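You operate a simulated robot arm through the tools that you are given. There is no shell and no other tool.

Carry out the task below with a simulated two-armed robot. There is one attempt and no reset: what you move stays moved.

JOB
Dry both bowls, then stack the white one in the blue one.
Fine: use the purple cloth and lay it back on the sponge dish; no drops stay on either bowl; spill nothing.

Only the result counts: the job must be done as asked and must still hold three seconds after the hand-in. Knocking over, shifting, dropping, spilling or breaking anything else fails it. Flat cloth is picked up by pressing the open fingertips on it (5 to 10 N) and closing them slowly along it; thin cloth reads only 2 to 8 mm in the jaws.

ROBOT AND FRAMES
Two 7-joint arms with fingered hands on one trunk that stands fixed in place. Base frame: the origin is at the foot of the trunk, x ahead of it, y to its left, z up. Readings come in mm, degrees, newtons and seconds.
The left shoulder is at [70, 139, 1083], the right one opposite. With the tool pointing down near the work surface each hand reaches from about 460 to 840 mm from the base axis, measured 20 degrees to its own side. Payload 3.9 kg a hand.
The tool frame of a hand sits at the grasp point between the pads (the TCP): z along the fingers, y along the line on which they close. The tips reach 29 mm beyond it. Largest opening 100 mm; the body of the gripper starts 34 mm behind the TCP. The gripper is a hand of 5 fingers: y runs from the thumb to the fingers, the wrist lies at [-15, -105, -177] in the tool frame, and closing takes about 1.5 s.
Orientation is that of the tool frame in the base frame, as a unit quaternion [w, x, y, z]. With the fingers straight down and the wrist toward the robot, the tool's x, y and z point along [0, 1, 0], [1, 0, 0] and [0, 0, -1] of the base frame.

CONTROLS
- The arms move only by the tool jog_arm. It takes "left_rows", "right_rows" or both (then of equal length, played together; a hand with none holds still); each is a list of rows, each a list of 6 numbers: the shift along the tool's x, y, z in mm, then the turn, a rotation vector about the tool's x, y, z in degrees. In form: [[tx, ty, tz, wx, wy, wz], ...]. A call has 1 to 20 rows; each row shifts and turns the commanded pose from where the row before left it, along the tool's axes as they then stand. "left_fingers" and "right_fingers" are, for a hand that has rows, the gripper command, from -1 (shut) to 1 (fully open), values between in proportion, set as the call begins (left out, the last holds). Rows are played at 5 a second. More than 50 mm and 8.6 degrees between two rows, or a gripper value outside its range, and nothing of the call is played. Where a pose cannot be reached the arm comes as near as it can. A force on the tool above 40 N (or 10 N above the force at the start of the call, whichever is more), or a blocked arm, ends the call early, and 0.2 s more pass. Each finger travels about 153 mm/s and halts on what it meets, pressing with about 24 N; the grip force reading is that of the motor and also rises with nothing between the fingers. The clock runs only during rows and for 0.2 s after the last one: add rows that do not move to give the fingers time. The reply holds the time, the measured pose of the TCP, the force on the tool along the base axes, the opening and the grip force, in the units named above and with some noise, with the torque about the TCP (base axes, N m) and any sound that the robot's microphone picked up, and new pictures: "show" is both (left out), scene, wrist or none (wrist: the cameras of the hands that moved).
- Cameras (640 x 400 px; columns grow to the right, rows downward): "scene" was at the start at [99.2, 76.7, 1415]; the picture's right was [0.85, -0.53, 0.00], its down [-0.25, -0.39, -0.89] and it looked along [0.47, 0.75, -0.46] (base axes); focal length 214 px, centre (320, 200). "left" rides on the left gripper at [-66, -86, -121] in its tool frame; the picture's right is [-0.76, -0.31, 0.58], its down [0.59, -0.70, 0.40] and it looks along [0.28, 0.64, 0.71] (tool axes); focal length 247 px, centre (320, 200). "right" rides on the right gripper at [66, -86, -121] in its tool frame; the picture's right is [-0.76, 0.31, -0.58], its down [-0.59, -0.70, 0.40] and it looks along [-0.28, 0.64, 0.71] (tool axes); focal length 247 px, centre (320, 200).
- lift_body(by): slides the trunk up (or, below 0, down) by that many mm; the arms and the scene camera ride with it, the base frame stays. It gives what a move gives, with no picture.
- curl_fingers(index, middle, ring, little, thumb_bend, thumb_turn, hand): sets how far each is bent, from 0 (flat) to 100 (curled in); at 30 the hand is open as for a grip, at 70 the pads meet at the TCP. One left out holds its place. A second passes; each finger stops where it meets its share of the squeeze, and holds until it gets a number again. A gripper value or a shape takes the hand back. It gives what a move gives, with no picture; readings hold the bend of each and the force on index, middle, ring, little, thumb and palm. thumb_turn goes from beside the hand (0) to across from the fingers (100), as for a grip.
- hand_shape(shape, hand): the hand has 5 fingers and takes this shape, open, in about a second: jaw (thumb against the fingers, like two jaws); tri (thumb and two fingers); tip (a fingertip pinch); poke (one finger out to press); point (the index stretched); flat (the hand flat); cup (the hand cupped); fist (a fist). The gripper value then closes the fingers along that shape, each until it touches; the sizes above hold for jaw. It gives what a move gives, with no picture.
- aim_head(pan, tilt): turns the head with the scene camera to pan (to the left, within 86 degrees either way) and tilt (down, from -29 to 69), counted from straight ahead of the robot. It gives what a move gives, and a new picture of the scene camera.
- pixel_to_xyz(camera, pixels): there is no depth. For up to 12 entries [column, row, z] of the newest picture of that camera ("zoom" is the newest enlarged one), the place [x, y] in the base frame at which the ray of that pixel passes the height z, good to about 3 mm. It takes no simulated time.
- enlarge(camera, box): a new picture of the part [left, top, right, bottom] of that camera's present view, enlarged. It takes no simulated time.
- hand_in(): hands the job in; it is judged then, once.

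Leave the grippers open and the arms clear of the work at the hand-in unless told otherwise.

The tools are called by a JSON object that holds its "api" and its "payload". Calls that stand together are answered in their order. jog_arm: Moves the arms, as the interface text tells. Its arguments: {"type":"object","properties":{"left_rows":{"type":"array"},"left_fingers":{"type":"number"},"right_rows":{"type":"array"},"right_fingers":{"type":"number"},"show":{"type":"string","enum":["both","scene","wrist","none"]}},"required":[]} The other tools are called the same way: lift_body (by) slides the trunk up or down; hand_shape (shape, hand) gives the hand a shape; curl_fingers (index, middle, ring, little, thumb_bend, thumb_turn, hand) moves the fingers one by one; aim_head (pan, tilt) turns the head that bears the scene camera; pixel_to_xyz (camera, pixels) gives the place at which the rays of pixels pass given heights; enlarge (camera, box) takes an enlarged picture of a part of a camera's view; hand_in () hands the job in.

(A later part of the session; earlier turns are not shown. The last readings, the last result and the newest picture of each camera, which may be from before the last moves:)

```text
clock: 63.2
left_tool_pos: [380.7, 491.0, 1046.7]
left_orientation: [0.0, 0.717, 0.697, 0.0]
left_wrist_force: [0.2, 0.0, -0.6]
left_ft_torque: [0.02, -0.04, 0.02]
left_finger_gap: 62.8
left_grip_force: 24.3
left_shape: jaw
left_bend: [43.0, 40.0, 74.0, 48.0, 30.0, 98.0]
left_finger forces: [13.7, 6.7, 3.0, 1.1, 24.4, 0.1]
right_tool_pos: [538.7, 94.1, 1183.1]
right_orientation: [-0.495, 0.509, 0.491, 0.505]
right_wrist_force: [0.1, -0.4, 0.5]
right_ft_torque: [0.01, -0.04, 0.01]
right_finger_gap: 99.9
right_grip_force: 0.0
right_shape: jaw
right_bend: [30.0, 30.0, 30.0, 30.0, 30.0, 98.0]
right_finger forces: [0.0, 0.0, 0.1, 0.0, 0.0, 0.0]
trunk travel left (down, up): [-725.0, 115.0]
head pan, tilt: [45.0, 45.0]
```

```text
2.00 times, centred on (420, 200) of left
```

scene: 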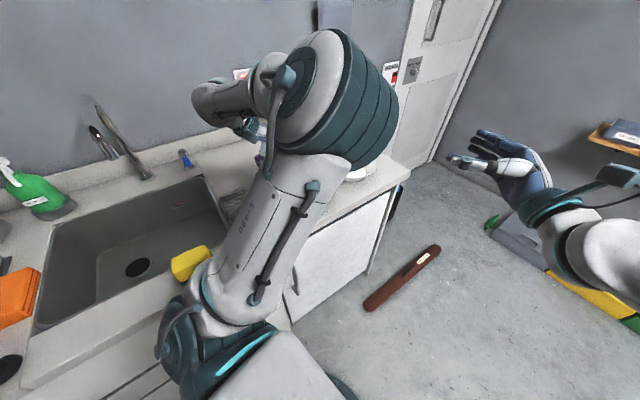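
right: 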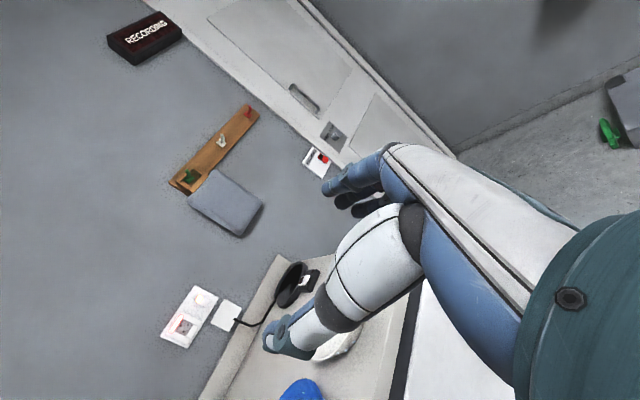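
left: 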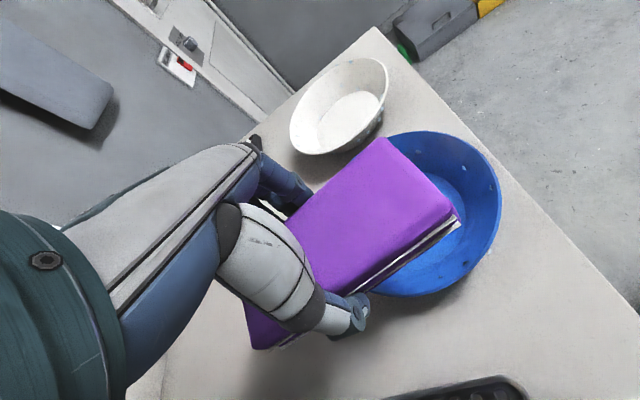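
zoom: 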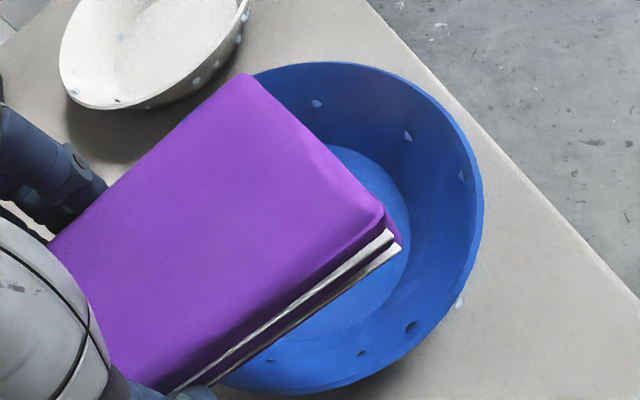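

A row exceeded 50 mm, so I'll resend the move with smaller steps.

{"api": "jog_arm", "payload": {"right_rows": [[-38, 0, 0, 0, 0, 0], [-38, 0, 0, 0, 0, 0], [-38, 0, 0, 0, 0, 0], [-39, 0, 0, 0, 0, 0], [0, -40, 20, 0, 0, 0], [0, -40, 28, 0, 0, 0], [0, -40, 28, 0, 0, 0], [0, -40, 28, 0, 0, 0], [0, 0, 45, 0, 0, 0], [0, 0, 45, 0, 0, 0], [0, 0, 45, 0, 0, 0], [0, 0, 6, 0, 0, 0], [0, 0, 0, 0, 0, 0]]}}

{"api": "enlarge", "payload": {"camera": "left", "box": [260, 100, 580, 300]}}

```text
clock: 66.0
left_tool_pos: [380.6, 491.1, 1047.1]
left_orientation: [0.0, 0.716, 0.698, 0.0]
left_wrist_force: [0.5, -0.8, -0.4]
left_ft_torque: [-0.03, 0.03, 0.0]
left_finger_gap: 62.8
left_grip_force: 24.2
left_shape: jaw
left_bend: [43.0, 40.0, 74.0, 48.0, 30.0, 98.0]
left_finger forces: [13.7, 6.8, 3.0, 1.1, 24.4, 0.0]
right_tool_pos: [384.1, 343.0, 1030.6]
right_orientation: [-0.493, 0.509, 0.493, 0.505]
right_wrist_force: [0.3, 0.1, -0.3]
right_ft_torque: [-0.01, -0.02, -0.01]
right_finger_gap: 99.8
right_grip_force: 0.1
right_shape: jaw
right_bend: [30.0, 30.0, 30.0, 30.0, 30.0, 98.0]
right_finger forces: [0.1, 0.1, 0.0, 0.1, 0.0, 0.0]
trunk travel left (down, up): [-725.0, 115.0]
head pan, tilt: [45.0, 45.0]
```

scene: 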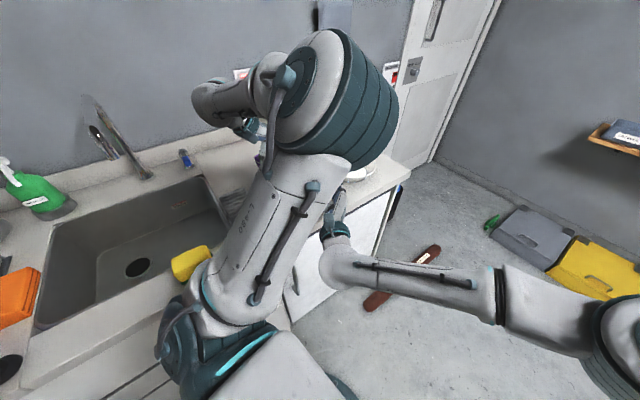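
right: 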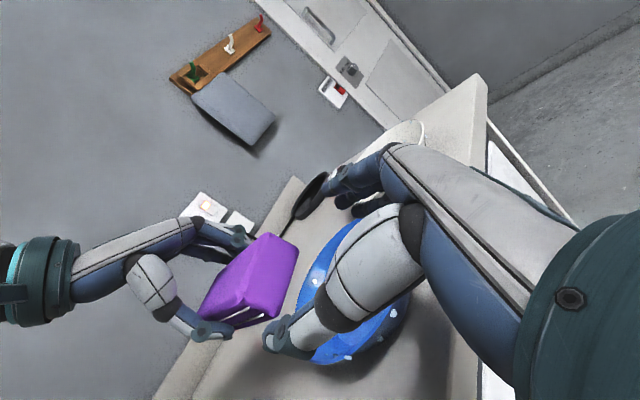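

```text
2.00 times, centred on (420, 200) of left
```

zoom: 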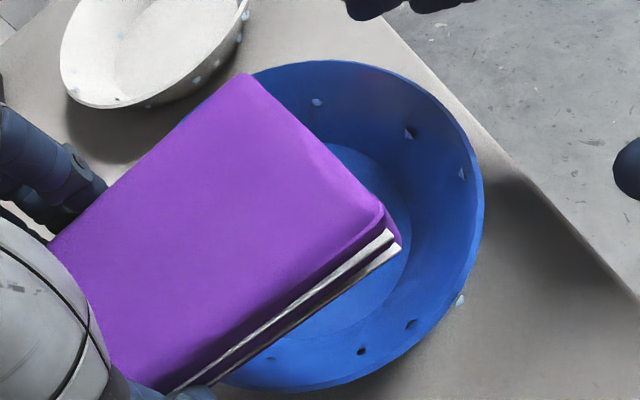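

The pre-grasp looks good in the right view, with the block end centred at about (270,275) between thumb and fingers. I'll advance 75 mm with a 5 mm lateral correction and look again.

{"api": "jog_arm", "payload": {"right_rows": [[0, -5.5, 15, 0, 0, 0], [0, 0, 20, 0, 0, 0], [0, 0, 20, 0, 0, 0], [0, 0, 20, 0, 0, 0], [0, 0, 0, 0, 0, 0]], "show": "wrist"}}

{"api": "enlarge", "payload": {"camera": "left", "box": [260, 60, 580, 260]}}

```text
clock: 67.2
left_tool_pos: [379.1, 489.8, 1047.4]
left_orientation: [0.0, 0.717, 0.697, 0.0]
left_wrist_force: [-0.7, 0.3, -0.9]
left_ft_torque: [0.05, -0.02, -0.03]
left_finger_gap: 62.9
left_grip_force: 24.0
left_shape: jaw
left_bend: [43.0, 40.0, 74.0, 48.0, 30.0, 98.0]
left_finger forces: [13.6, 6.7, 2.9, 1.1, 24.5, 0.0]
right_tool_pos: [382.0, 417.4, 1030.0]
right_orientation: [-0.494, 0.508, 0.492, 0.506]
right_wrist_force: [-0.1, -0.8, -0.3]
right_ft_torque: [0.01, -0.04, 0.01]
right_finger_gap: 100.2
right_grip_force: 0.1
right_shape: jaw
right_bend: [30.0, 30.0, 30.0, 30.0, 30.0, 98.0]
right_finger forces: [0.0, 0.1, 0.1, 0.1, 0.0, 0.0]
trunk travel left (down, up): [-725.0, 115.0]
head pan, tilt: [45.0, 45.0]
```

right: 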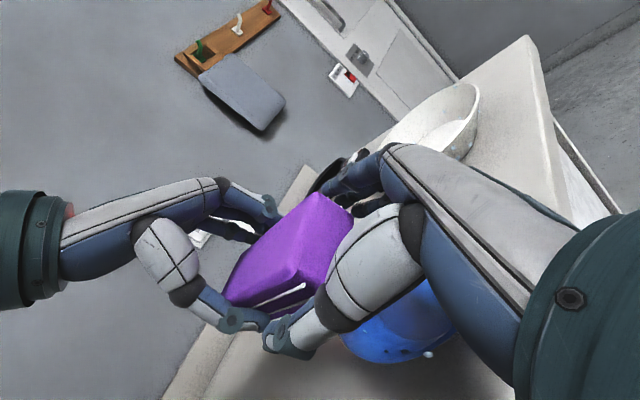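

```text
2.00 times, centred on (420, 160) of left
```

zoom: 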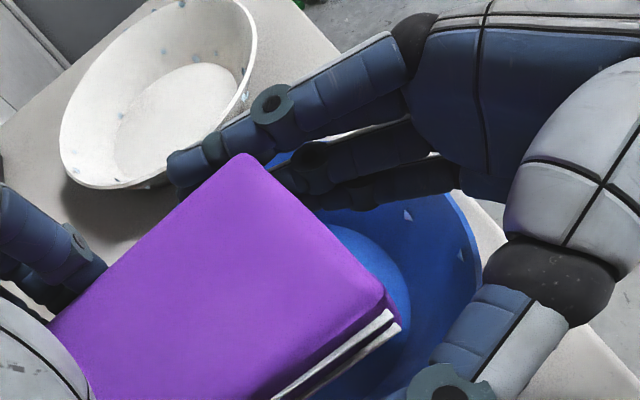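

The right thumb and fingers straddle the block's end. I'll advance 8 mm more and close the right hand.

{"api": "jog_arm", "payload": {"right_rows": [[0, 0, 8, 0, 0, 0], [0, 0, 0, 0, 0, 0]], "show": "none"}}

{"api": "jog_arm", "payload": {"right_rows": [[0, 0, 0, 0, 0, 0], [0, 0, 0, 0, 0, 0], [0, 0, 0, 0, 0, 0], [0, 0, 0, 0, 0, 0], [0, 0, 0, 0, 0, 0], [0, 0, 0, 0, 0, 0]], "right_fingers": 0.2, "show": "wrist"}}

{"api": "enlarge", "payload": {"camera": "left", "box": [260, 60, 580, 260]}}

```text
clock: 67.8
left_tool_pos: [379.9, 490.4, 1047.6]
left_orientation: [0.0, 0.716, 0.698, 0.0]
left_wrist_force: [-0.3, 0.1, -0.5]
left_ft_torque: [0.01, 0.0, 0.01]
left_finger_gap: 62.9
left_grip_force: 24.7
left_shape: jaw
left_bend: [43.0, 40.0, 74.0, 48.0, 30.0, 98.0]
left_finger forces: [13.6, 6.6, 3.0, 1.1, 24.4, 0.0]
right_tool_pos: [380.8, 426.0, 1031.4]
right_orientation: [-0.494, 0.507, 0.493, 0.506]
right_wrist_force: [-0.4, 0.0, -0.3]
right_ft_torque: [0.02, -0.01, -0.01]
right_finger_gap: 100.0
right_grip_force: 0.1
right_shape: jaw
right_bend: [30.0, 30.0, 30.0, 30.0, 30.0, 98.0]
right_finger forces: [0.1, 0.0, 0.1, 0.0, 0.0, 0.0]
trunk travel left (down, up): [-725.0, 115.0]
head pan, tilt: [45.0, 45.0]
```

```text
clock: 69.2
left_tool_pos: [380.6, 490.5, 1046.7]
left_orientation: [-0.001, 0.717, 0.697, 0.0]
left_wrist_force: [0.8, -2.7, -0.7]
left_ft_torque: [0.0, -0.02, -0.21]
left_finger_gap: 63.1
left_grip_force: 24.1
left_shape: jaw
left_bend: [43.0, 40.0, 74.0, 48.0, 30.0, 98.0]
left_finger forces: [13.1, 7.4, 3.6, 2.4, 24.7, 0.1]
right_tool_pos: [381.6, 426.4, 1029.4]
right_orientation: [-0.494, 0.508, 0.492, 0.506]
right_wrist_force: [-1.5, 2.1, 0.2]
right_ft_torque: [-0.02, 0.0, 0.34]
right_finger_gap: 64.1
right_grip_force: 23.7
right_shape: jaw
right_bend: [43.0, 41.0, 74.0, 49.0, 30.0, 99.0]
right_finger forces: [17.5, 6.7, 0.0, 0.1, 25.2, 0.1]
trunk travel left (down, up): [-725.0, 115.0]
head pan, tilt: [45.0, 45.0]
```

right: 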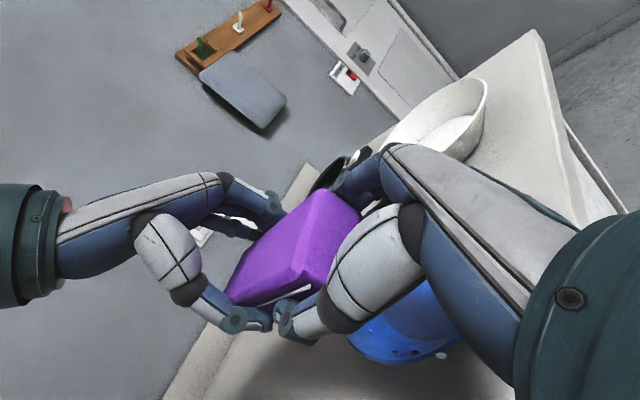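

```text
2.00 times, centred on (420, 160) of left
```

zoom: 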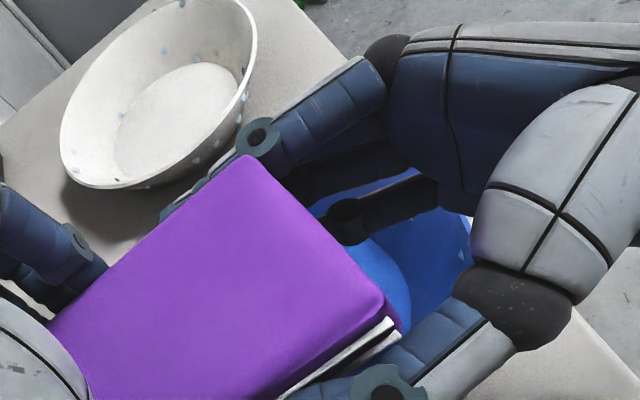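

The right hand grips the block with thumb 25 N, index 17 N and middle 7 N. Now I'll open the left hand while both arms hold still.

{"api": "jog_arm", "payload": {"left_rows": [[0, 0, 0, 0, 0, 0], [0, 0, 0, 0, 0, 0], [0, 0, 0, 0, 0, 0], [0, 0, 0, 0, 0, 0], [0, 0, 0, 0, 0, 0]], "left_fingers": 1, "show": "none"}}

{"api": "jog_arm", "payload": {"left_rows": [[0, 0, -20, 0, 0, 0], [0, 0, -30, 0, 0, 0], [0, 0, -30, 0, 0, 0], [0, 0, 0, 0, 0, 0]]}}

{"api": "enlarge", "payload": {"camera": "left", "box": [200, 60, 580, 360]}}

```text
clock: 70.4
left_tool_pos: [380.5, 490.9, 1047.4]
left_orientation: [0.0, 0.716, 0.698, 0.0]
left_wrist_force: [-1.3, -0.3, 0.7]
left_ft_torque: [-0.01, -0.02, 0.01]
left_finger_gap: 99.9
left_grip_force: 0.1
left_shape: jaw
left_bend: [30.0, 30.0, 30.0, 30.0, 30.0, 98.0]
left_finger forces: [0.0, 0.1, 0.1, 0.1, 0.0, 0.0]
right_tool_pos: [382.4, 426.2, 1030.0]
right_orientation: [-0.494, 0.508, 0.492, 0.507]
right_wrist_force: [0.0, 0.7, 0.4]
right_ft_torque: [-0.04, 0.05, 0.03]
right_finger_gap: 64.0
right_grip_force: 24.1
right_shape: jaw
right_bend: [43.0, 40.0, 74.0, 49.0, 30.0, 100.0]
right_finger forces: [17.7, 7.7, 0.0, 0.1, 24.1, 0.0]
trunk travel left (down, up): [-725.0, 115.0]
head pan, tilt: [45.0, 45.0]
```

```text
clock: 71.4
left_tool_pos: [380.6, 490.8, 1126.2]
left_orientation: [0.0, 0.716, 0.698, -0.001]
left_wrist_force: [-1.3, 0.7, -0.1]
left_ft_torque: [-0.01, -0.03, -0.01]
left_finger_gap: 99.9
left_grip_force: 0.0
left_shape: jaw
left_bend: [30.0, 30.0, 30.0, 30.0, 30.0, 98.0]
left_finger forces: [0.0, 0.1, 0.0, 0.1, 0.0, 0.1]
right_tool_pos: [382.5, 425.4, 1030.7]
right_orientation: [-0.494, 0.508, 0.492, 0.506]
right_wrist_force: [0.2, 1.2, -0.1]
right_ft_torque: [-0.04, -0.03, 0.02]
right_finger_gap: 64.1
right_grip_force: 23.9
right_shape: jaw
right_bend: [43.0, 40.0, 74.0, 49.0, 30.0, 100.0]
right_finger forces: [17.7, 7.7, 0.0, 0.0, 24.1, 0.0]
trunk travel left (down, up): [-725.0, 115.0]
head pan, tilt: [45.0, 45.0]
```

scene: 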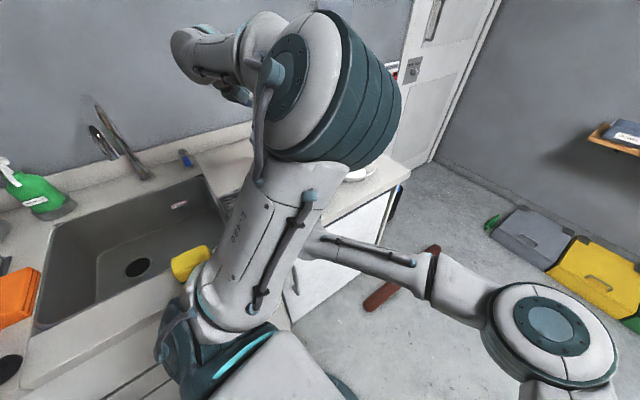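
left: 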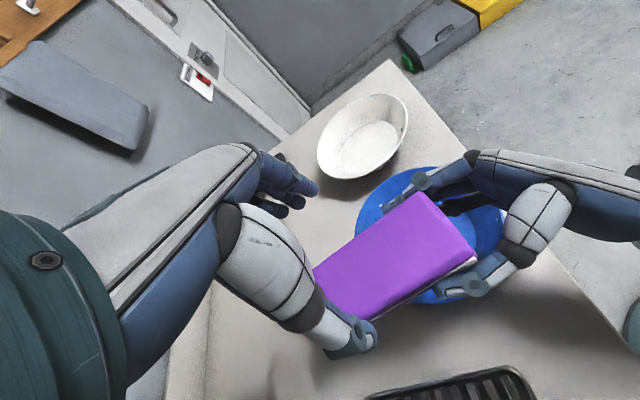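

```text
1.33 times, centred on (390, 210) of left
```

zoom: 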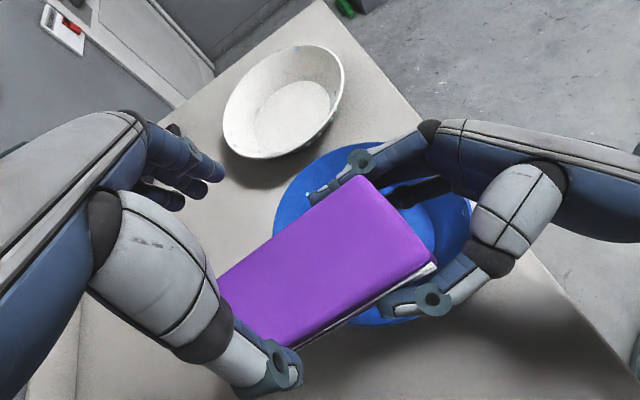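

The handover worked: the right hand holds the cloth by its end like a brush, tip about 140 mm beyond its TCP. I'll pull the right hand back 200 mm toward the front and up 40 mm, then re-measure the bowls from the left camera.

{"api": "jog_arm", "payload": {"right_rows": [[10, 0, -45, 0, 0, 0], [10, 0, -45, 0, 0, 0], [10, 0, -45, 0, 0, 0], [10, 0, -45, 0, 0, 0], [0, 0, 0, 0, 0, 0]], "show": "none"}}

{"api": "enlarge", "payload": {"camera": "left", "box": [290, 60, 530, 310]}}

{"api": "enlarge", "payload": {"camera": "right", "box": [0, 0, 640, 400]}}

```text
clock: 72.6
left_tool_pos: [380.7, 492.9, 1124.8]
left_orientation: [0.001, 0.716, 0.699, -0.001]
left_wrist_force: [0.8, 0.7, -0.1]
left_ft_torque: [-0.02, 0.01, 0.01]
left_finger_gap: 99.8
left_grip_force: 0.1
left_shape: jaw
left_bend: [30.0, 30.0, 30.0, 30.0, 30.0, 98.0]
left_finger forces: [0.0, 0.0, 0.1, 0.0, 0.0, 0.0]
right_tool_pos: [375.8, 249.8, 1071.0]
right_orientation: [-0.493, 0.508, 0.493, 0.505]
right_wrist_force: [-0.7, 0.5, -0.8]
right_ft_torque: [-0.04, 0.02, 0.0]
right_finger_gap: 63.9
right_grip_force: 24.1
right_shape: jaw
right_bend: [43.0, 40.0, 74.0, 49.0, 30.0, 100.0]
right_finger forces: [17.5, 7.6, 0.1, 0.0, 23.7, 0.0]
trunk travel left (down, up): [-725.0, 115.0]
head pan, tilt: [45.0, 45.0]
```

```text
1.60 times, centred on (410, 185) of left
```

zoom: 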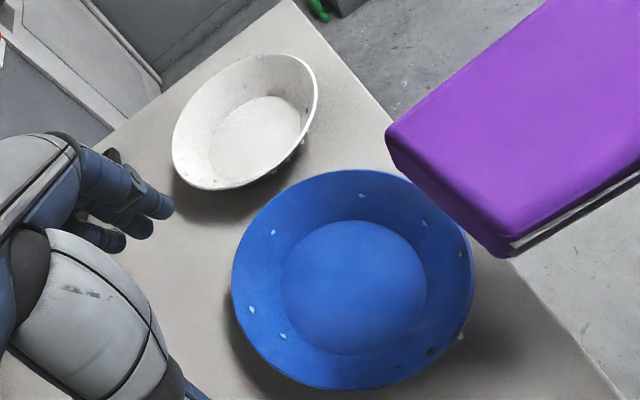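

```text
1.00 times, centred on (320, 200) of right (not enlarged: the box is as wide or as high as the picture)
```

zoom: 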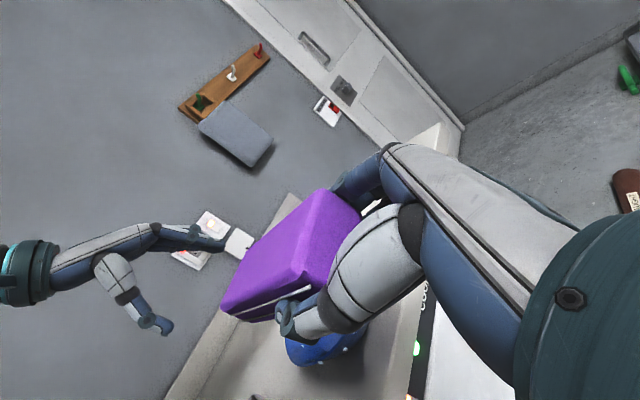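

I now have a clear overhead view of both bowls. I'll measure the rim, floor and drops of the blue bowl and the rim of the white bowl.

{"api": "pixel_to_xyz", "payload": {"camera": "left", "pixels": [[354.4, 231.9, 948], [506.9, 228.75, 948], [430, 166.3, 948], [425.6, 303.7, 948], [386.3, 241.3, 915], [477.5, 238, 915], [433.8, 197.5, 915], [430, 281.9, 915], [317.5, 164, 948], [408, 129, 948], [382, 95, 948], [345, 178, 948]]}}

{"api": "pixel_to_xyz", "payload": {"camera": "scene", "pixels": [[365, 172, 948]]}}

```text
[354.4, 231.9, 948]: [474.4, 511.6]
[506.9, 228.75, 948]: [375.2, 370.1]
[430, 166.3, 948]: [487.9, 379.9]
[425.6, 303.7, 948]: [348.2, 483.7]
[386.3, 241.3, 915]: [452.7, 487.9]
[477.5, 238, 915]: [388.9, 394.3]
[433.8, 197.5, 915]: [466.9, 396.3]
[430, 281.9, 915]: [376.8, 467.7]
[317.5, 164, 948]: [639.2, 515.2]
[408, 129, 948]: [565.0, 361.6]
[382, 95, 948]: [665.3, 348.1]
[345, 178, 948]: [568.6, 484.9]
```

```text
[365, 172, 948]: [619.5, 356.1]
```

Blue bowl: centre (421,436), rim radius 86.5 at z≈948, floor radius 57 at z≈915. The left hand will pinch its far-left rim at azimuth 125°, thumb outside and fingers inside, to hold and turn it. I'll turn the left hand to yaw −55° above that rim point, half open.

{"api": "jog_arm", "payload": {"left_rows": [[0, 0, 0, 0, 0, 7.64], [0, 0, 0, 0, 0, 7.64], [0, 0, 0, 0, 0, 7.64], [0, 0, 0, 0, 0, 7.64], [0, 0, 0, 0, 0, 7.64], [0, 0, 0, 0, 0, 7.64], [0, 0, 0, 0, 0, 7.64], [0.4, -16.2, 0, 0, 0, 0], [0, 0, 40, 0, 0, 0], [0, 0, 40, 0, 0, 0], [0, 0, 0, 0, 0, 0]], "left_fingers": 0.2}}

{"api": "enlarge", "payload": {"camera": "left", "box": [200, 80, 600, 400]}}

```text
clock: 75.0
left_tool_pos: [399.6, 490.3, 1052.9]
left_orientation: [-0.002, 0.93, 0.367, 0.002]
left_wrist_force: [-0.1, 0.0, 0.2]
left_ft_torque: [0.04, 0.04, -0.01]
left_finger_gap: 60.3
left_grip_force: 0.0
left_shape: jaw
left_bend: [40.0, 39.0, 73.0, 44.0, 30.0, 100.0]
left_finger forces: [0.0, 0.0, 0.0, 0.1, 0.0, 0.1]
left hand out of reach, approached as far as the arm can: row 6, 7, 8
right_tool_pos: [377.6, 248.0, 1072.3]
right_orientation: [-0.494, 0.508, 0.492, 0.506]
right_wrist_force: [-0.8, -0.8, -0.4]
right_ft_torque: [-0.01, -0.02, 0.01]
right_finger_gap: 64.1
right_grip_force: 23.8
right_shape: jaw
right_bend: [43.0, 40.0, 74.0, 49.0, 30.0, 100.0]
right_finger forces: [17.4, 7.6, 0.0, 0.0, 23.8, 0.1]
trunk travel left (down, up): [-725.0, 115.0]
head pan, tilt: [45.0, 45.0]
```

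scene: 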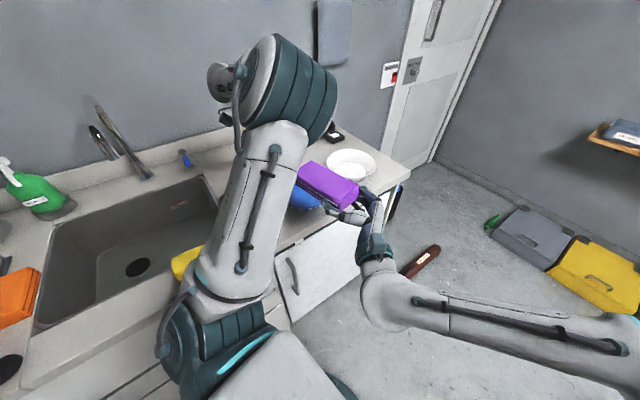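
left: 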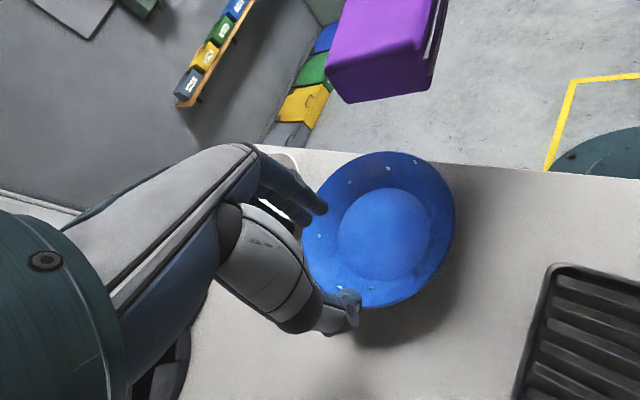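

```text
1.25 times, centred on (400, 240) of left
```

zoom: 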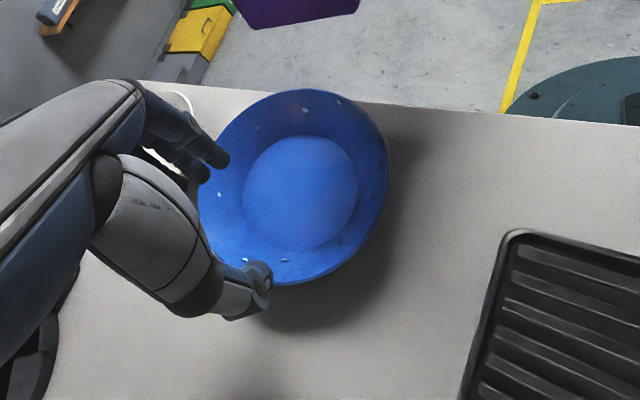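

The arm reached yaw −47°, which is good enough. I'll go to the rim point at azimuth 133°, about (362,499), at z≈985 and look.

{"api": "jog_arm", "payload": {"left_rows": [[-12, -15, 0, 0, 0, 0], [-12, -15, 0, 0, 0, 0], [0, 0, 34, 0, 0, 0], [0, 0, 34, 0, 0, 0], [0, 0, 0, 0, 0, 0]], "show": "wrist"}}

```text
clock: 76.2
left_tool_pos: [360.3, 498.3, 986.1]
left_orientation: [-0.001, 0.93, 0.368, 0.003]
left_wrist_force: [0.2, 0.2, -0.7]
left_ft_torque: [-0.01, -0.02, -0.02]
left_finger_gap: 60.0
left_grip_force: 0.2
left_shape: jaw
left_bend: [40.0, 39.0, 73.0, 44.0, 30.0, 100.0]
left_finger forces: [0.1, 0.0, 0.0, 0.0, 0.1, 0.0]
right_tool_pos: [376.4, 247.9, 1071.2]
right_orientation: [-0.494, 0.508, 0.492, 0.506]
right_wrist_force: [-0.1, 0.4, -0.7]
right_ft_torque: [-0.03, -0.05, -0.01]
right_finger_gap: 64.3
right_grip_force: 23.6
right_shape: jaw
right_bend: [43.0, 40.0, 74.0, 49.0, 30.0, 100.0]
right_finger forces: [17.4, 7.6, 0.0, 0.0, 23.7, 0.1]
trunk travel left (down, up): [-725.0, 115.0]
head pan, tilt: [45.0, 45.0]
```

left: 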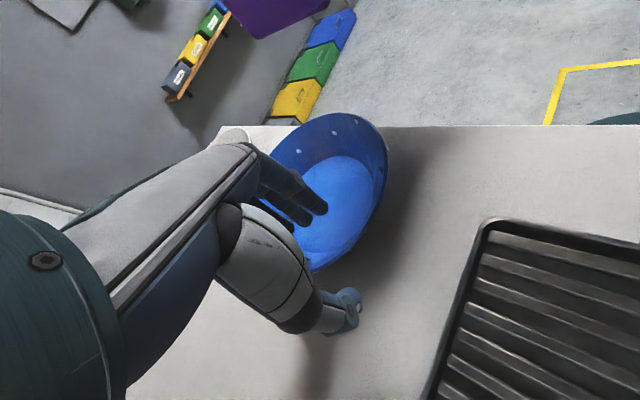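

The thumb is outside and the fingers inside the rim. I'll open fully so all the fingers clear, lower to TCP z≈957, then close gently on the wall.

{"api": "jog_arm", "payload": {"left_rows": [[0, 0, 0, 0, 0, 0], [0, 0, 0, 0, 0, 0], [0, 0, 0, 0, 0, 0], [0, 0, 10, 0, 0, 0], [0, 0, 10, 0, 0, 0], [0, 0, 9, 0, 0, 0], [0, 0, 0, 0, 0, 0]], "left_fingers": 1, "show": "wrist"}}

```text
clock: 77.8
left_tool_pos: [362.4, 497.5, 956.8]
left_orientation: [-0.001, 0.93, 0.369, 0.002]
left_wrist_force: [0.1, 0.4, 0.5]
left_ft_torque: [0.02, 0.02, 0.01]
left_finger_gap: 99.8
left_grip_force: 0.1
left_shape: jaw
left_bend: [30.0, 30.0, 30.0, 30.0, 30.0, 98.0]
left_finger forces: [0.0, 0.1, 0.0, 0.0, 0.1, 0.1]
right_tool_pos: [376.3, 247.2, 1071.8]
right_orientation: [-0.494, 0.508, 0.492, 0.506]
right_wrist_force: [0.2, 0.3, -0.7]
right_ft_torque: [-0.04, 0.0, -0.03]
right_finger_gap: 64.0
right_grip_force: 23.7
right_shape: jaw
right_bend: [43.0, 40.0, 74.0, 49.0, 30.0, 100.0]
right_finger forces: [17.4, 7.6, 0.0, 0.0, 23.8, 0.0]
trunk travel left (down, up): [-725.0, 115.0]
head pan, tilt: [45.0, 45.0]
```

left: 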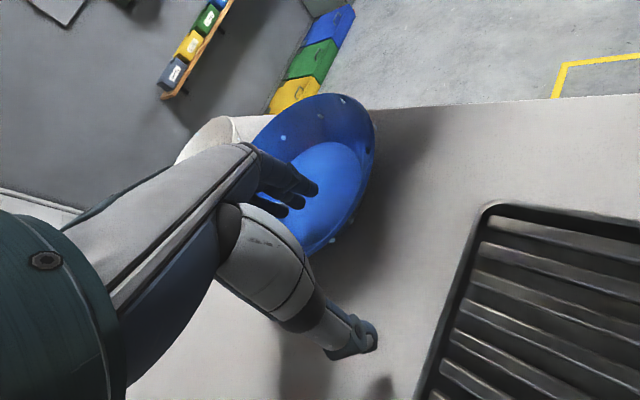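

There's no contact so far. I'll close in stages onto the rim.

{"api": "jog_arm", "payload": {"left_rows": [[0, 0, 0, 0, 0, 0], [0, 0, 0, 0, 0, 0], [0, 0, 0, 0, 0, 0]], "left_fingers": -0.4, "show": "none"}}

{"api": "jog_arm", "payload": {"left_rows": [[0, 0, 0, 0, 0, 0], [0, 0, 0, 0, 0, 0], [0, 0, 0, 0, 0, 0], [0, 0, 0, 0, 0, 0], [0, 0, 0, 0, 0, 0]], "left_fingers": -1, "show": "both"}}

```text
clock: 78.6
left_tool_pos: [362.5, 497.9, 956.6]
left_orientation: [-0.001, 0.93, 0.368, 0.003]
left_wrist_force: [-0.1, -0.1, -0.4]
left_ft_torque: [-0.03, -0.01, -0.01]
left_finger_gap: 30.4
left_grip_force: 0.1
left_shape: jaw
left_bend: [49.0, 52.0, 74.0, 54.0, 46.0, 100.0]
left_finger forces: [0.2, 0.1, 0.1, 0.0, 0.0, 0.2]
right_tool_pos: [376.0, 249.7, 1071.3]
right_orientation: [-0.494, 0.507, 0.492, 0.507]
right_wrist_force: [-0.1, 0.7, -1.2]
right_ft_torque: [-0.05, 0.01, 0.05]
right_finger_gap: 64.2
right_grip_force: 23.4
right_shape: jaw
right_bend: [43.0, 40.0, 74.0, 49.0, 30.0, 100.0]
right_finger forces: [17.4, 7.6, 0.1, 0.1, 23.7, 0.0]
trunk travel left (down, up): [-725.0, 115.0]
head pan, tilt: [45.0, 45.0]
```

```text
clock: 79.8
left_tool_pos: [362.9, 497.8, 955.9]
left_orientation: [-0.001, 0.93, 0.368, 0.002]
left_wrist_force: [-0.2, -0.7, 0.5]
left_ft_torque: [-0.16, -0.22, -0.13]
left_finger_gap: 6.3
left_grip_force: 23.4
left_shape: jaw
left_bend: [53.0, 56.0, 74.0, 58.0, 70.0, 100.0]
left_finger forces: [12.0, 4.9, 2.8, 1.9, 21.0, 0.0]
right_tool_pos: [376.4, 248.1, 1071.1]
right_orientation: [-0.494, 0.508, 0.492, 0.506]
right_wrist_force: [0.5, 0.0, -1.2]
right_ft_torque: [-0.05, 0.0, -0.02]
right_finger_gap: 64.0
right_grip_force: 24.5
right_shape: jaw
right_bend: [43.0, 40.0, 74.0, 49.0, 30.0, 100.0]
right_finger forces: [17.6, 7.6, 0.1, 0.0, 23.7, 0.0]
trunk travel left (down, up): [-725.0, 115.0]
head pan, tilt: [45.0, 45.0]
```

scene: 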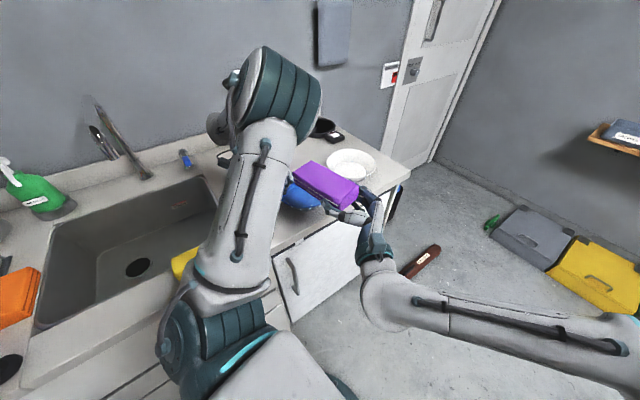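
left: 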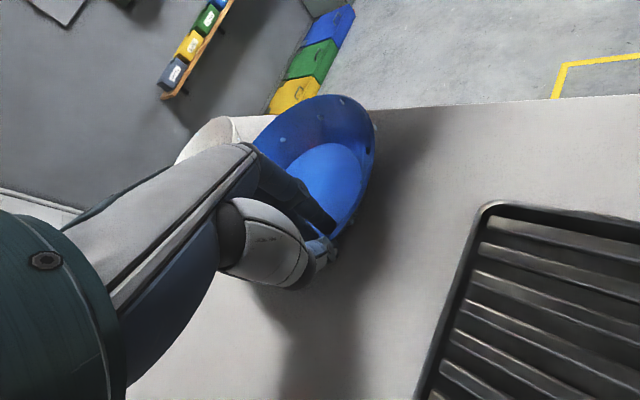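

The rim is pinched firmly at 6.3 mm and 21 N, and the bowl hardly moved. Now the right hand: raise 40 mm, tilt the brush down to about 43° from vertical, and bring it above the bowl's near inner wall.

{"api": "jog_arm", "payload": {"right_rows": [[40, 0, 0, 0, 0, 0], [0, 0, 0, 0, -7.83, 0], [0, 0, 0, 0, -7.83, 0], [0, 0, 0, 0, -7.83, 0], [0, 0, 0, 0, -7.83, 0], [0, 0, 0, 0, -7.83, 0], [0, 0, 0, 0, -7.83, 0], [0, 47, 0, 0, 0, 0], [26.3, 0, 24.6, 0, 0, 0], [26.3, 0, 24.6, 0, 0, 0], [0, 0, 0, 0, 0, 0]]}}

```text
clock: 82.2
left_tool_pos: [362.8, 498.6, 957.7]
left_orientation: [0.0, 0.93, 0.368, 0.002]
left_wrist_force: [-0.6, -1.2, 1.2]
left_ft_torque: [-0.17, -0.27, -0.02]
left_finger_gap: 6.5
left_grip_force: 24.2
left_shape: jaw
left_bend: [53.0, 56.0, 74.0, 59.0, 70.0, 100.0]
left_finger forces: [13.3, 4.6, 2.5, 1.0, 21.2, 0.0]
right_tool_pos: [423.9, 315.9, 1111.7]
right_orientation: [-0.256, 0.668, 0.648, 0.262]
right_wrist_force: [0.3, -1.1, -1.3]
right_ft_torque: [-0.03, -0.03, 0.03]
right_finger_gap: 63.6
right_grip_force: 23.9
right_shape: jaw
right_bend: [43.0, 40.0, 74.0, 49.0, 30.0, 100.0]
right_finger forces: [17.2, 7.4, 0.0, 0.2, 23.3, 0.0]
trunk travel left (down, up): [-725.0, 115.0]
head pan, tilt: [45.0, 45.0]
```

scene: 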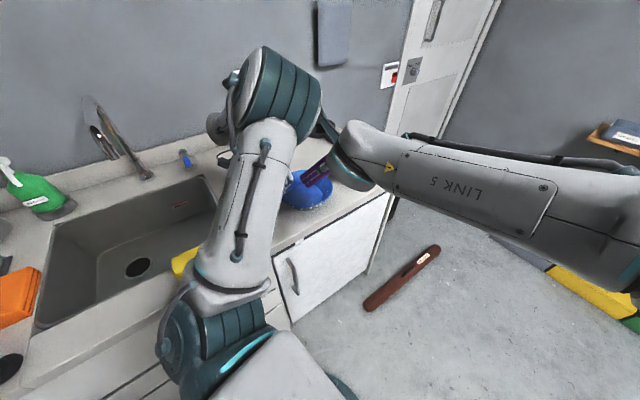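
right: 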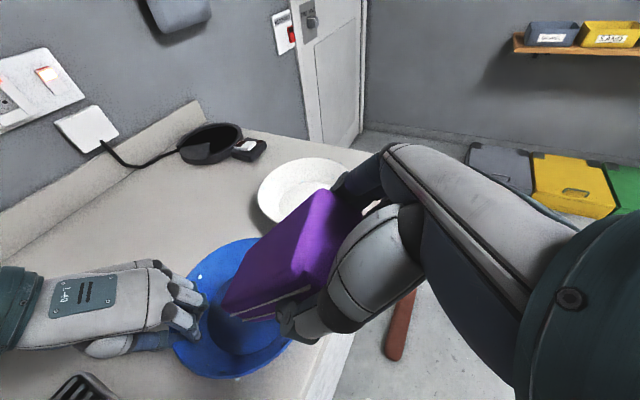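

Both arms track well. I'll lower the brush into the bowl, with the tip's lower corner to z≈921 over the floor.

{"api": "jog_arm", "payload": {"right_rows": [[-16, 0, 20, 0, 0, 0], [-16, 0, 20, 0, 0, 0], [-16, 0, 20, 0, 0, 0], [0, 0, 0, 0, 0, 0]], "show": "wrist"}}

{"api": "enlarge", "payload": {"camera": "right", "box": [100, 200, 420, 400]}}

{"api": "enlarge", "payload": {"camera": "left", "box": [200, 60, 440, 260]}}

```text
clock: 83.2
left_tool_pos: [362.3, 498.9, 957.3]
left_orientation: [-0.001, 0.93, 0.368, 0.003]
left_wrist_force: [-2.0, -1.3, 0.6]
left_ft_torque: [-0.18, -0.23, -0.09]
left_finger_gap: 6.2
left_grip_force: 24.1
left_shape: jaw
left_bend: [53.0, 56.0, 74.0, 59.0, 70.0, 100.0]
left_finger forces: [13.0, 4.7, 2.8, 1.4, 21.6, 0.0]
right_tool_pos: [424.2, 323.5, 1034.4]
right_orientation: [-0.257, 0.667, 0.648, 0.262]
right_wrist_force: [0.6, 1.1, -1.2]
right_ft_torque: [0.08, 0.0, -0.06]
right_finger_gap: 63.8
right_grip_force: 24.1
right_shape: jaw
right_bend: [43.0, 40.0, 74.0, 49.0, 30.0, 99.0]
right_finger forces: [18.1, 7.5, 0.0, 0.0, 22.9, 0.0]
trunk travel left (down, up): [-725.0, 115.0]
head pan, tilt: [45.0, 45.0]
```

right: 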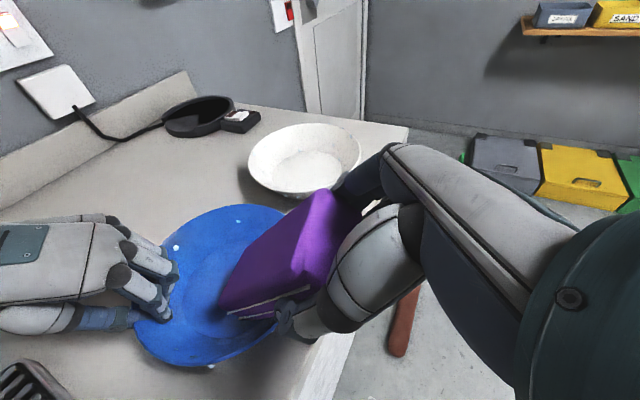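

```text
2.00 times, centred on (260, 300) of right
```

zoom: 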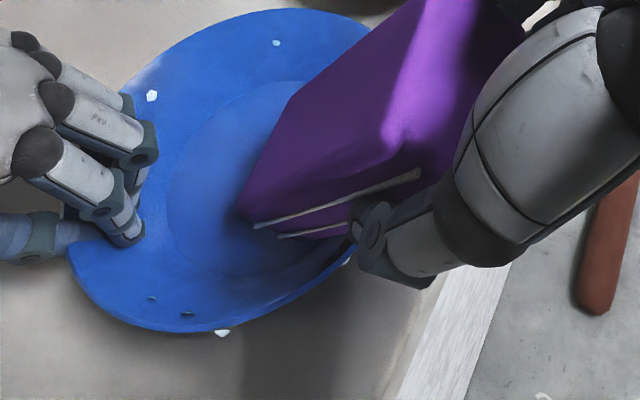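

```text
2.00 times, centred on (320, 160) of left
```

zoom: 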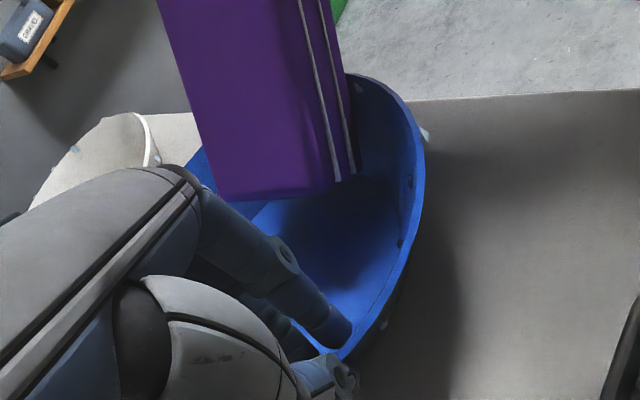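

The brush is inside over the floor. I'll slide it toward the near wall in 4 mm steps until it touches.

{"api": "jog_arm", "payload": {"right_rows": [[-2.9, 0, -2.7, 0, 0, 0], [-2.9, 0, -2.7, 0, 0, 0], [-2.9, 0, -2.7, 0, 0, 0], [-2.9, 0, -2.7, 0, 0, 0], [0, 0, 0, 0, 0, 0]], "show": "none"}}

{"api": "jog_arm", "payload": {"right_rows": [[-1.5, 0, -1.35, 0, 0, 0], [-1.5, 0, -1.35, 0, 0, 0], [-1.5, 0, -1.35, 0, 0, 0], [0, 0, 0, 0, 0, 0]], "show": "none"}}

{"api": "enlarge", "payload": {"camera": "left", "box": [200, 60, 440, 260]}}

{"api": "enlarge", "payload": {"camera": "right", "box": [100, 200, 420, 400]}}

```text
clock: 84.4
left_tool_pos: [363.5, 498.0, 957.2]
left_orientation: [-0.001, 0.93, 0.368, 0.002]
left_wrist_force: [-0.5, -3.0, 0.4]
left_ft_torque: [-0.21, -0.29, -0.13]
left_finger_gap: 6.5
left_grip_force: 23.8
left_shape: jaw
left_bend: [53.0, 56.0, 74.0, 59.0, 70.0, 100.0]
left_finger forces: [13.2, 5.0, 3.4, 1.8, 21.5, 0.0]
right_tool_pos: [424.1, 308.2, 1034.5]
right_orientation: [-0.258, 0.668, 0.648, 0.26]
right_wrist_force: [1.6, 3.1, 0.4]
right_ft_torque: [0.38, -0.03, -0.15]
right_finger_gap: 63.6
right_grip_force: 23.6
right_shape: jaw
right_bend: [43.0, 41.0, 74.0, 49.0, 31.0, 97.0]
right_finger forces: [19.8, 6.9, 0.0, 0.0, 22.9, 0.0]
trunk travel left (down, up): [-725.0, 115.0]
head pan, tilt: [45.0, 45.0]
```

```text
clock: 85.4
left_tool_pos: [363.6, 498.0, 955.7]
left_orientation: [-0.001, 0.93, 0.369, 0.002]
left_wrist_force: [-0.8, -3.6, 0.6]
left_ft_torque: [-0.22, -0.25, -0.15]
left_finger_gap: 6.7
left_grip_force: 23.9
left_shape: jaw
left_bend: [53.0, 56.0, 74.0, 59.0, 70.0, 100.0]
left_finger forces: [13.2, 5.1, 3.5, 1.8, 21.2, 0.0]
right_tool_pos: [425.3, 301.3, 1034.3]
right_orientation: [-0.256, 0.667, 0.649, 0.261]
right_wrist_force: [0.8, 3.7, 1.0]
right_ft_torque: [0.4, 0.01, -0.23]
right_finger_gap: 63.2
right_grip_force: 24.2
right_shape: jaw
right_bend: [43.0, 41.0, 74.0, 49.0, 31.0, 97.0]
right_finger forces: [20.1, 6.8, 0.1, 0.0, 23.0, 0.1]
trunk travel left (down, up): [-725.0, 115.0]
head pan, tilt: [45.0, 45.0]
```

```text
2.00 times, centred on (320, 160) of left
```

zoom: 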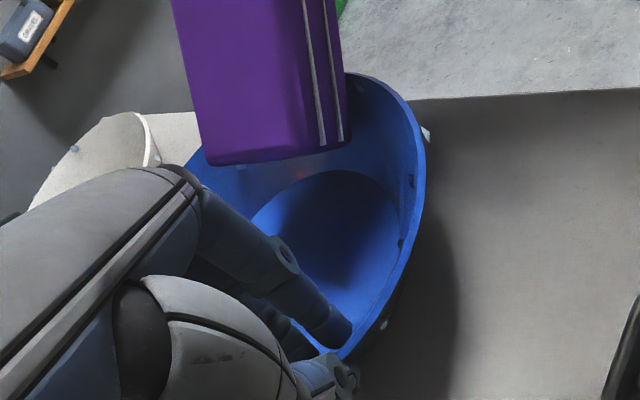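

```text
2.00 times, centred on (260, 300) of right
```

zoom: 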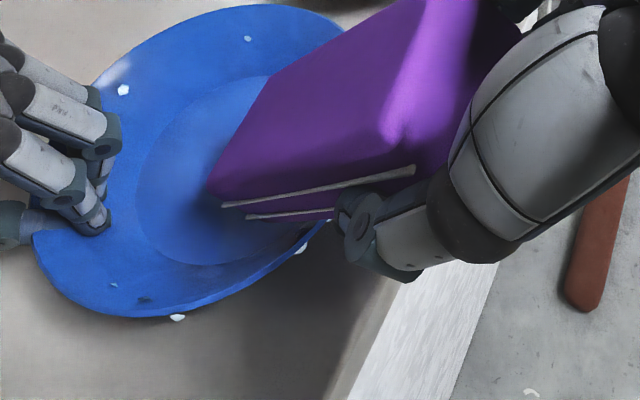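

There's steady contact at 3.7 N at exactly the predicted place, and the left hand keeps the bowl still. Now I'll sweep the brush around the bowl axis 50° counter-clockwise.

{"api": "jog_arm", "payload": {"right_rows": [[0.37, 11.77, 0.35, 3.41, 0, -3.65], [0.37, 11.77, 0.35, 3.41, 0, -3.65], [0.37, 11.77, 0.35, 3.41, 0, -3.65], [0.37, 11.77, 0.35, 3.41, 0, -3.65], [0.37, 11.77, 0.35, 3.41, 0, -3.65], [0, 0, 0, 0, 0, 0]], "show": "none"}}

{"api": "enlarge", "payload": {"camera": "left", "box": [200, 60, 440, 260]}}

{"api": "enlarge", "payload": {"camera": "right", "box": [60, 180, 380, 380]}}

```text
clock: 86.8
left_tool_pos: [362.0, 498.4, 956.6]
left_orientation: [0.0, 0.93, 0.368, 0.003]
left_wrist_force: [1.0, -3.6, 0.2]
left_ft_torque: [-0.23, -0.31, -0.1]
left_finger_gap: 6.3
left_grip_force: 23.5
left_shape: jaw
left_bend: [53.0, 56.0, 74.0, 59.0, 70.0, 100.0]
left_finger forces: [13.6, 5.3, 3.4, 1.6, 21.6, 0.1]
right_tool_pos: [480.7, 311.8, 1034.2]
right_orientation: [-0.309, 0.512, 0.776, 0.201]
right_wrist_force: [-0.5, 2.1, 1.6]
right_ft_torque: [0.27, 0.1, -0.22]
right_finger_gap: 63.3
right_grip_force: 24.2
right_shape: jaw
right_bend: [43.0, 41.0, 74.0, 49.0, 31.0, 97.0]
right_finger forces: [19.8, 7.3, 0.1, 0.0, 22.9, 0.1]
trunk travel left (down, up): [-725.0, 115.0]
head pan, tilt: [45.0, 45.0]
```

```text
2.00 times, centred on (320, 160) of left
```

zoom: 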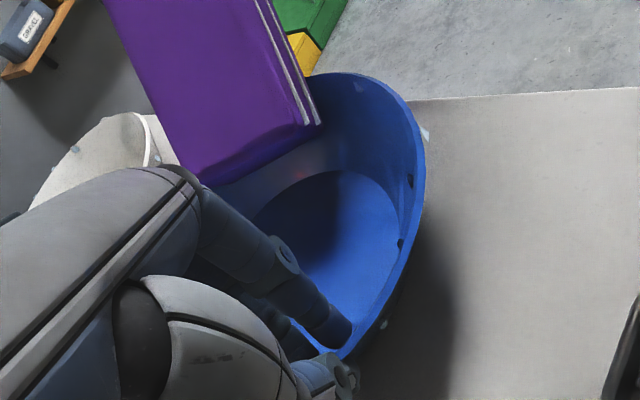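

```text
2.00 times, centred on (220, 280) of right
```

zoom: 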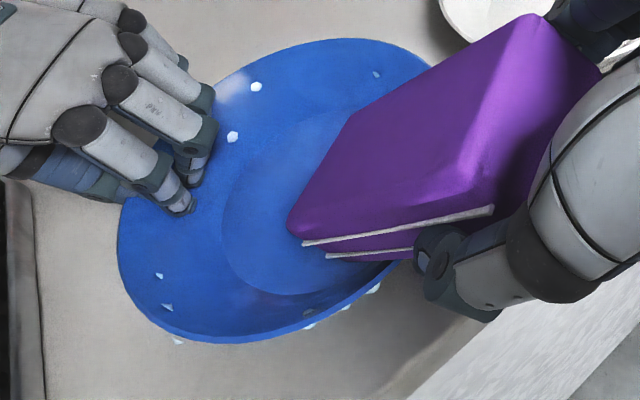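

The sweep slides smoothly while the bowl stays put. I'll continue another 30° counter-clockwise.

{"api": "jog_arm", "payload": {"right_rows": [[0.37, 11.77, 0.35, 3.41, 0, -3.65], [0.37, 11.77, 0.35, 3.41, 0, -3.65], [0.37, 11.77, 0.35, 3.41, 0, -3.65], [0.37, 11.77, 0.35, 3.41, 0, -3.65], [0.37, 11.77, 0.35, 3.41, 0, -3.65], [0.37, 11.77, 0.35, 3.41, 0, -3.65], [0, 0, 0, 0, 0, 0]], "show": "none"}}

{"api": "enlarge", "payload": {"camera": "right", "box": [60, 160, 380, 360]}}

{"api": "enlarge", "payload": {"camera": "left", "box": [200, 60, 440, 260]}}

```text
clock: 88.4
left_tool_pos: [362.5, 496.8, 958.0]
left_orientation: [0.0, 0.93, 0.368, 0.003]
left_wrist_force: [0.3, -1.9, 1.8]
left_ft_torque: [-0.24, -0.27, -0.1]
left_finger_gap: 6.5
left_grip_force: 24.3
left_shape: jaw
left_bend: [53.0, 56.0, 74.0, 59.0, 70.0, 100.0]
left_finger forces: [14.7, 5.3, 2.9, 1.3, 21.0, 0.0]
right_tool_pos: [520.0, 336.7, 1036.1]
right_orientation: [-0.338, 0.371, 0.852, 0.145]
right_wrist_force: [-1.6, 2.6, 0.5]
right_ft_torque: [0.26, 0.21, -0.18]
right_finger_gap: 63.5
right_grip_force: 24.0
right_shape: jaw
right_bend: [43.0, 41.0, 74.0, 49.0, 31.0, 97.0]
right_finger forces: [18.8, 7.5, 0.0, 0.0, 23.0, 0.0]
right hand out of reach, approached as far as the arm can: row 5, 6
trunk travel left (down, up): [-725.0, 115.0]
head pan, tilt: [45.0, 45.0]
```

```text
2.00 times, centred on (220, 260) of right
```

zoom: 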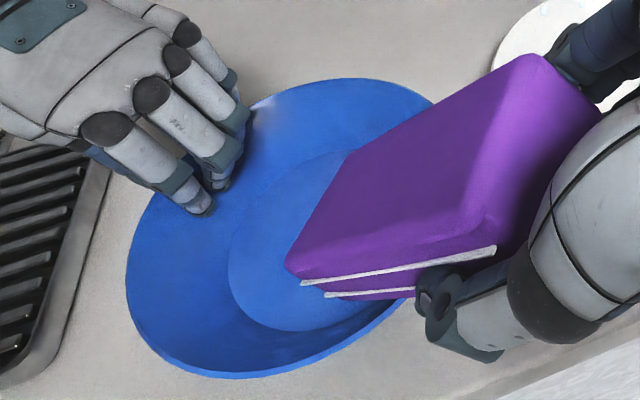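

```text
2.00 times, centred on (320, 160) of left
```

zoom: 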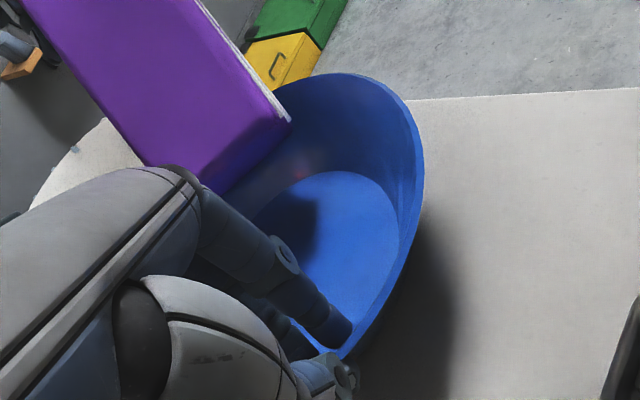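

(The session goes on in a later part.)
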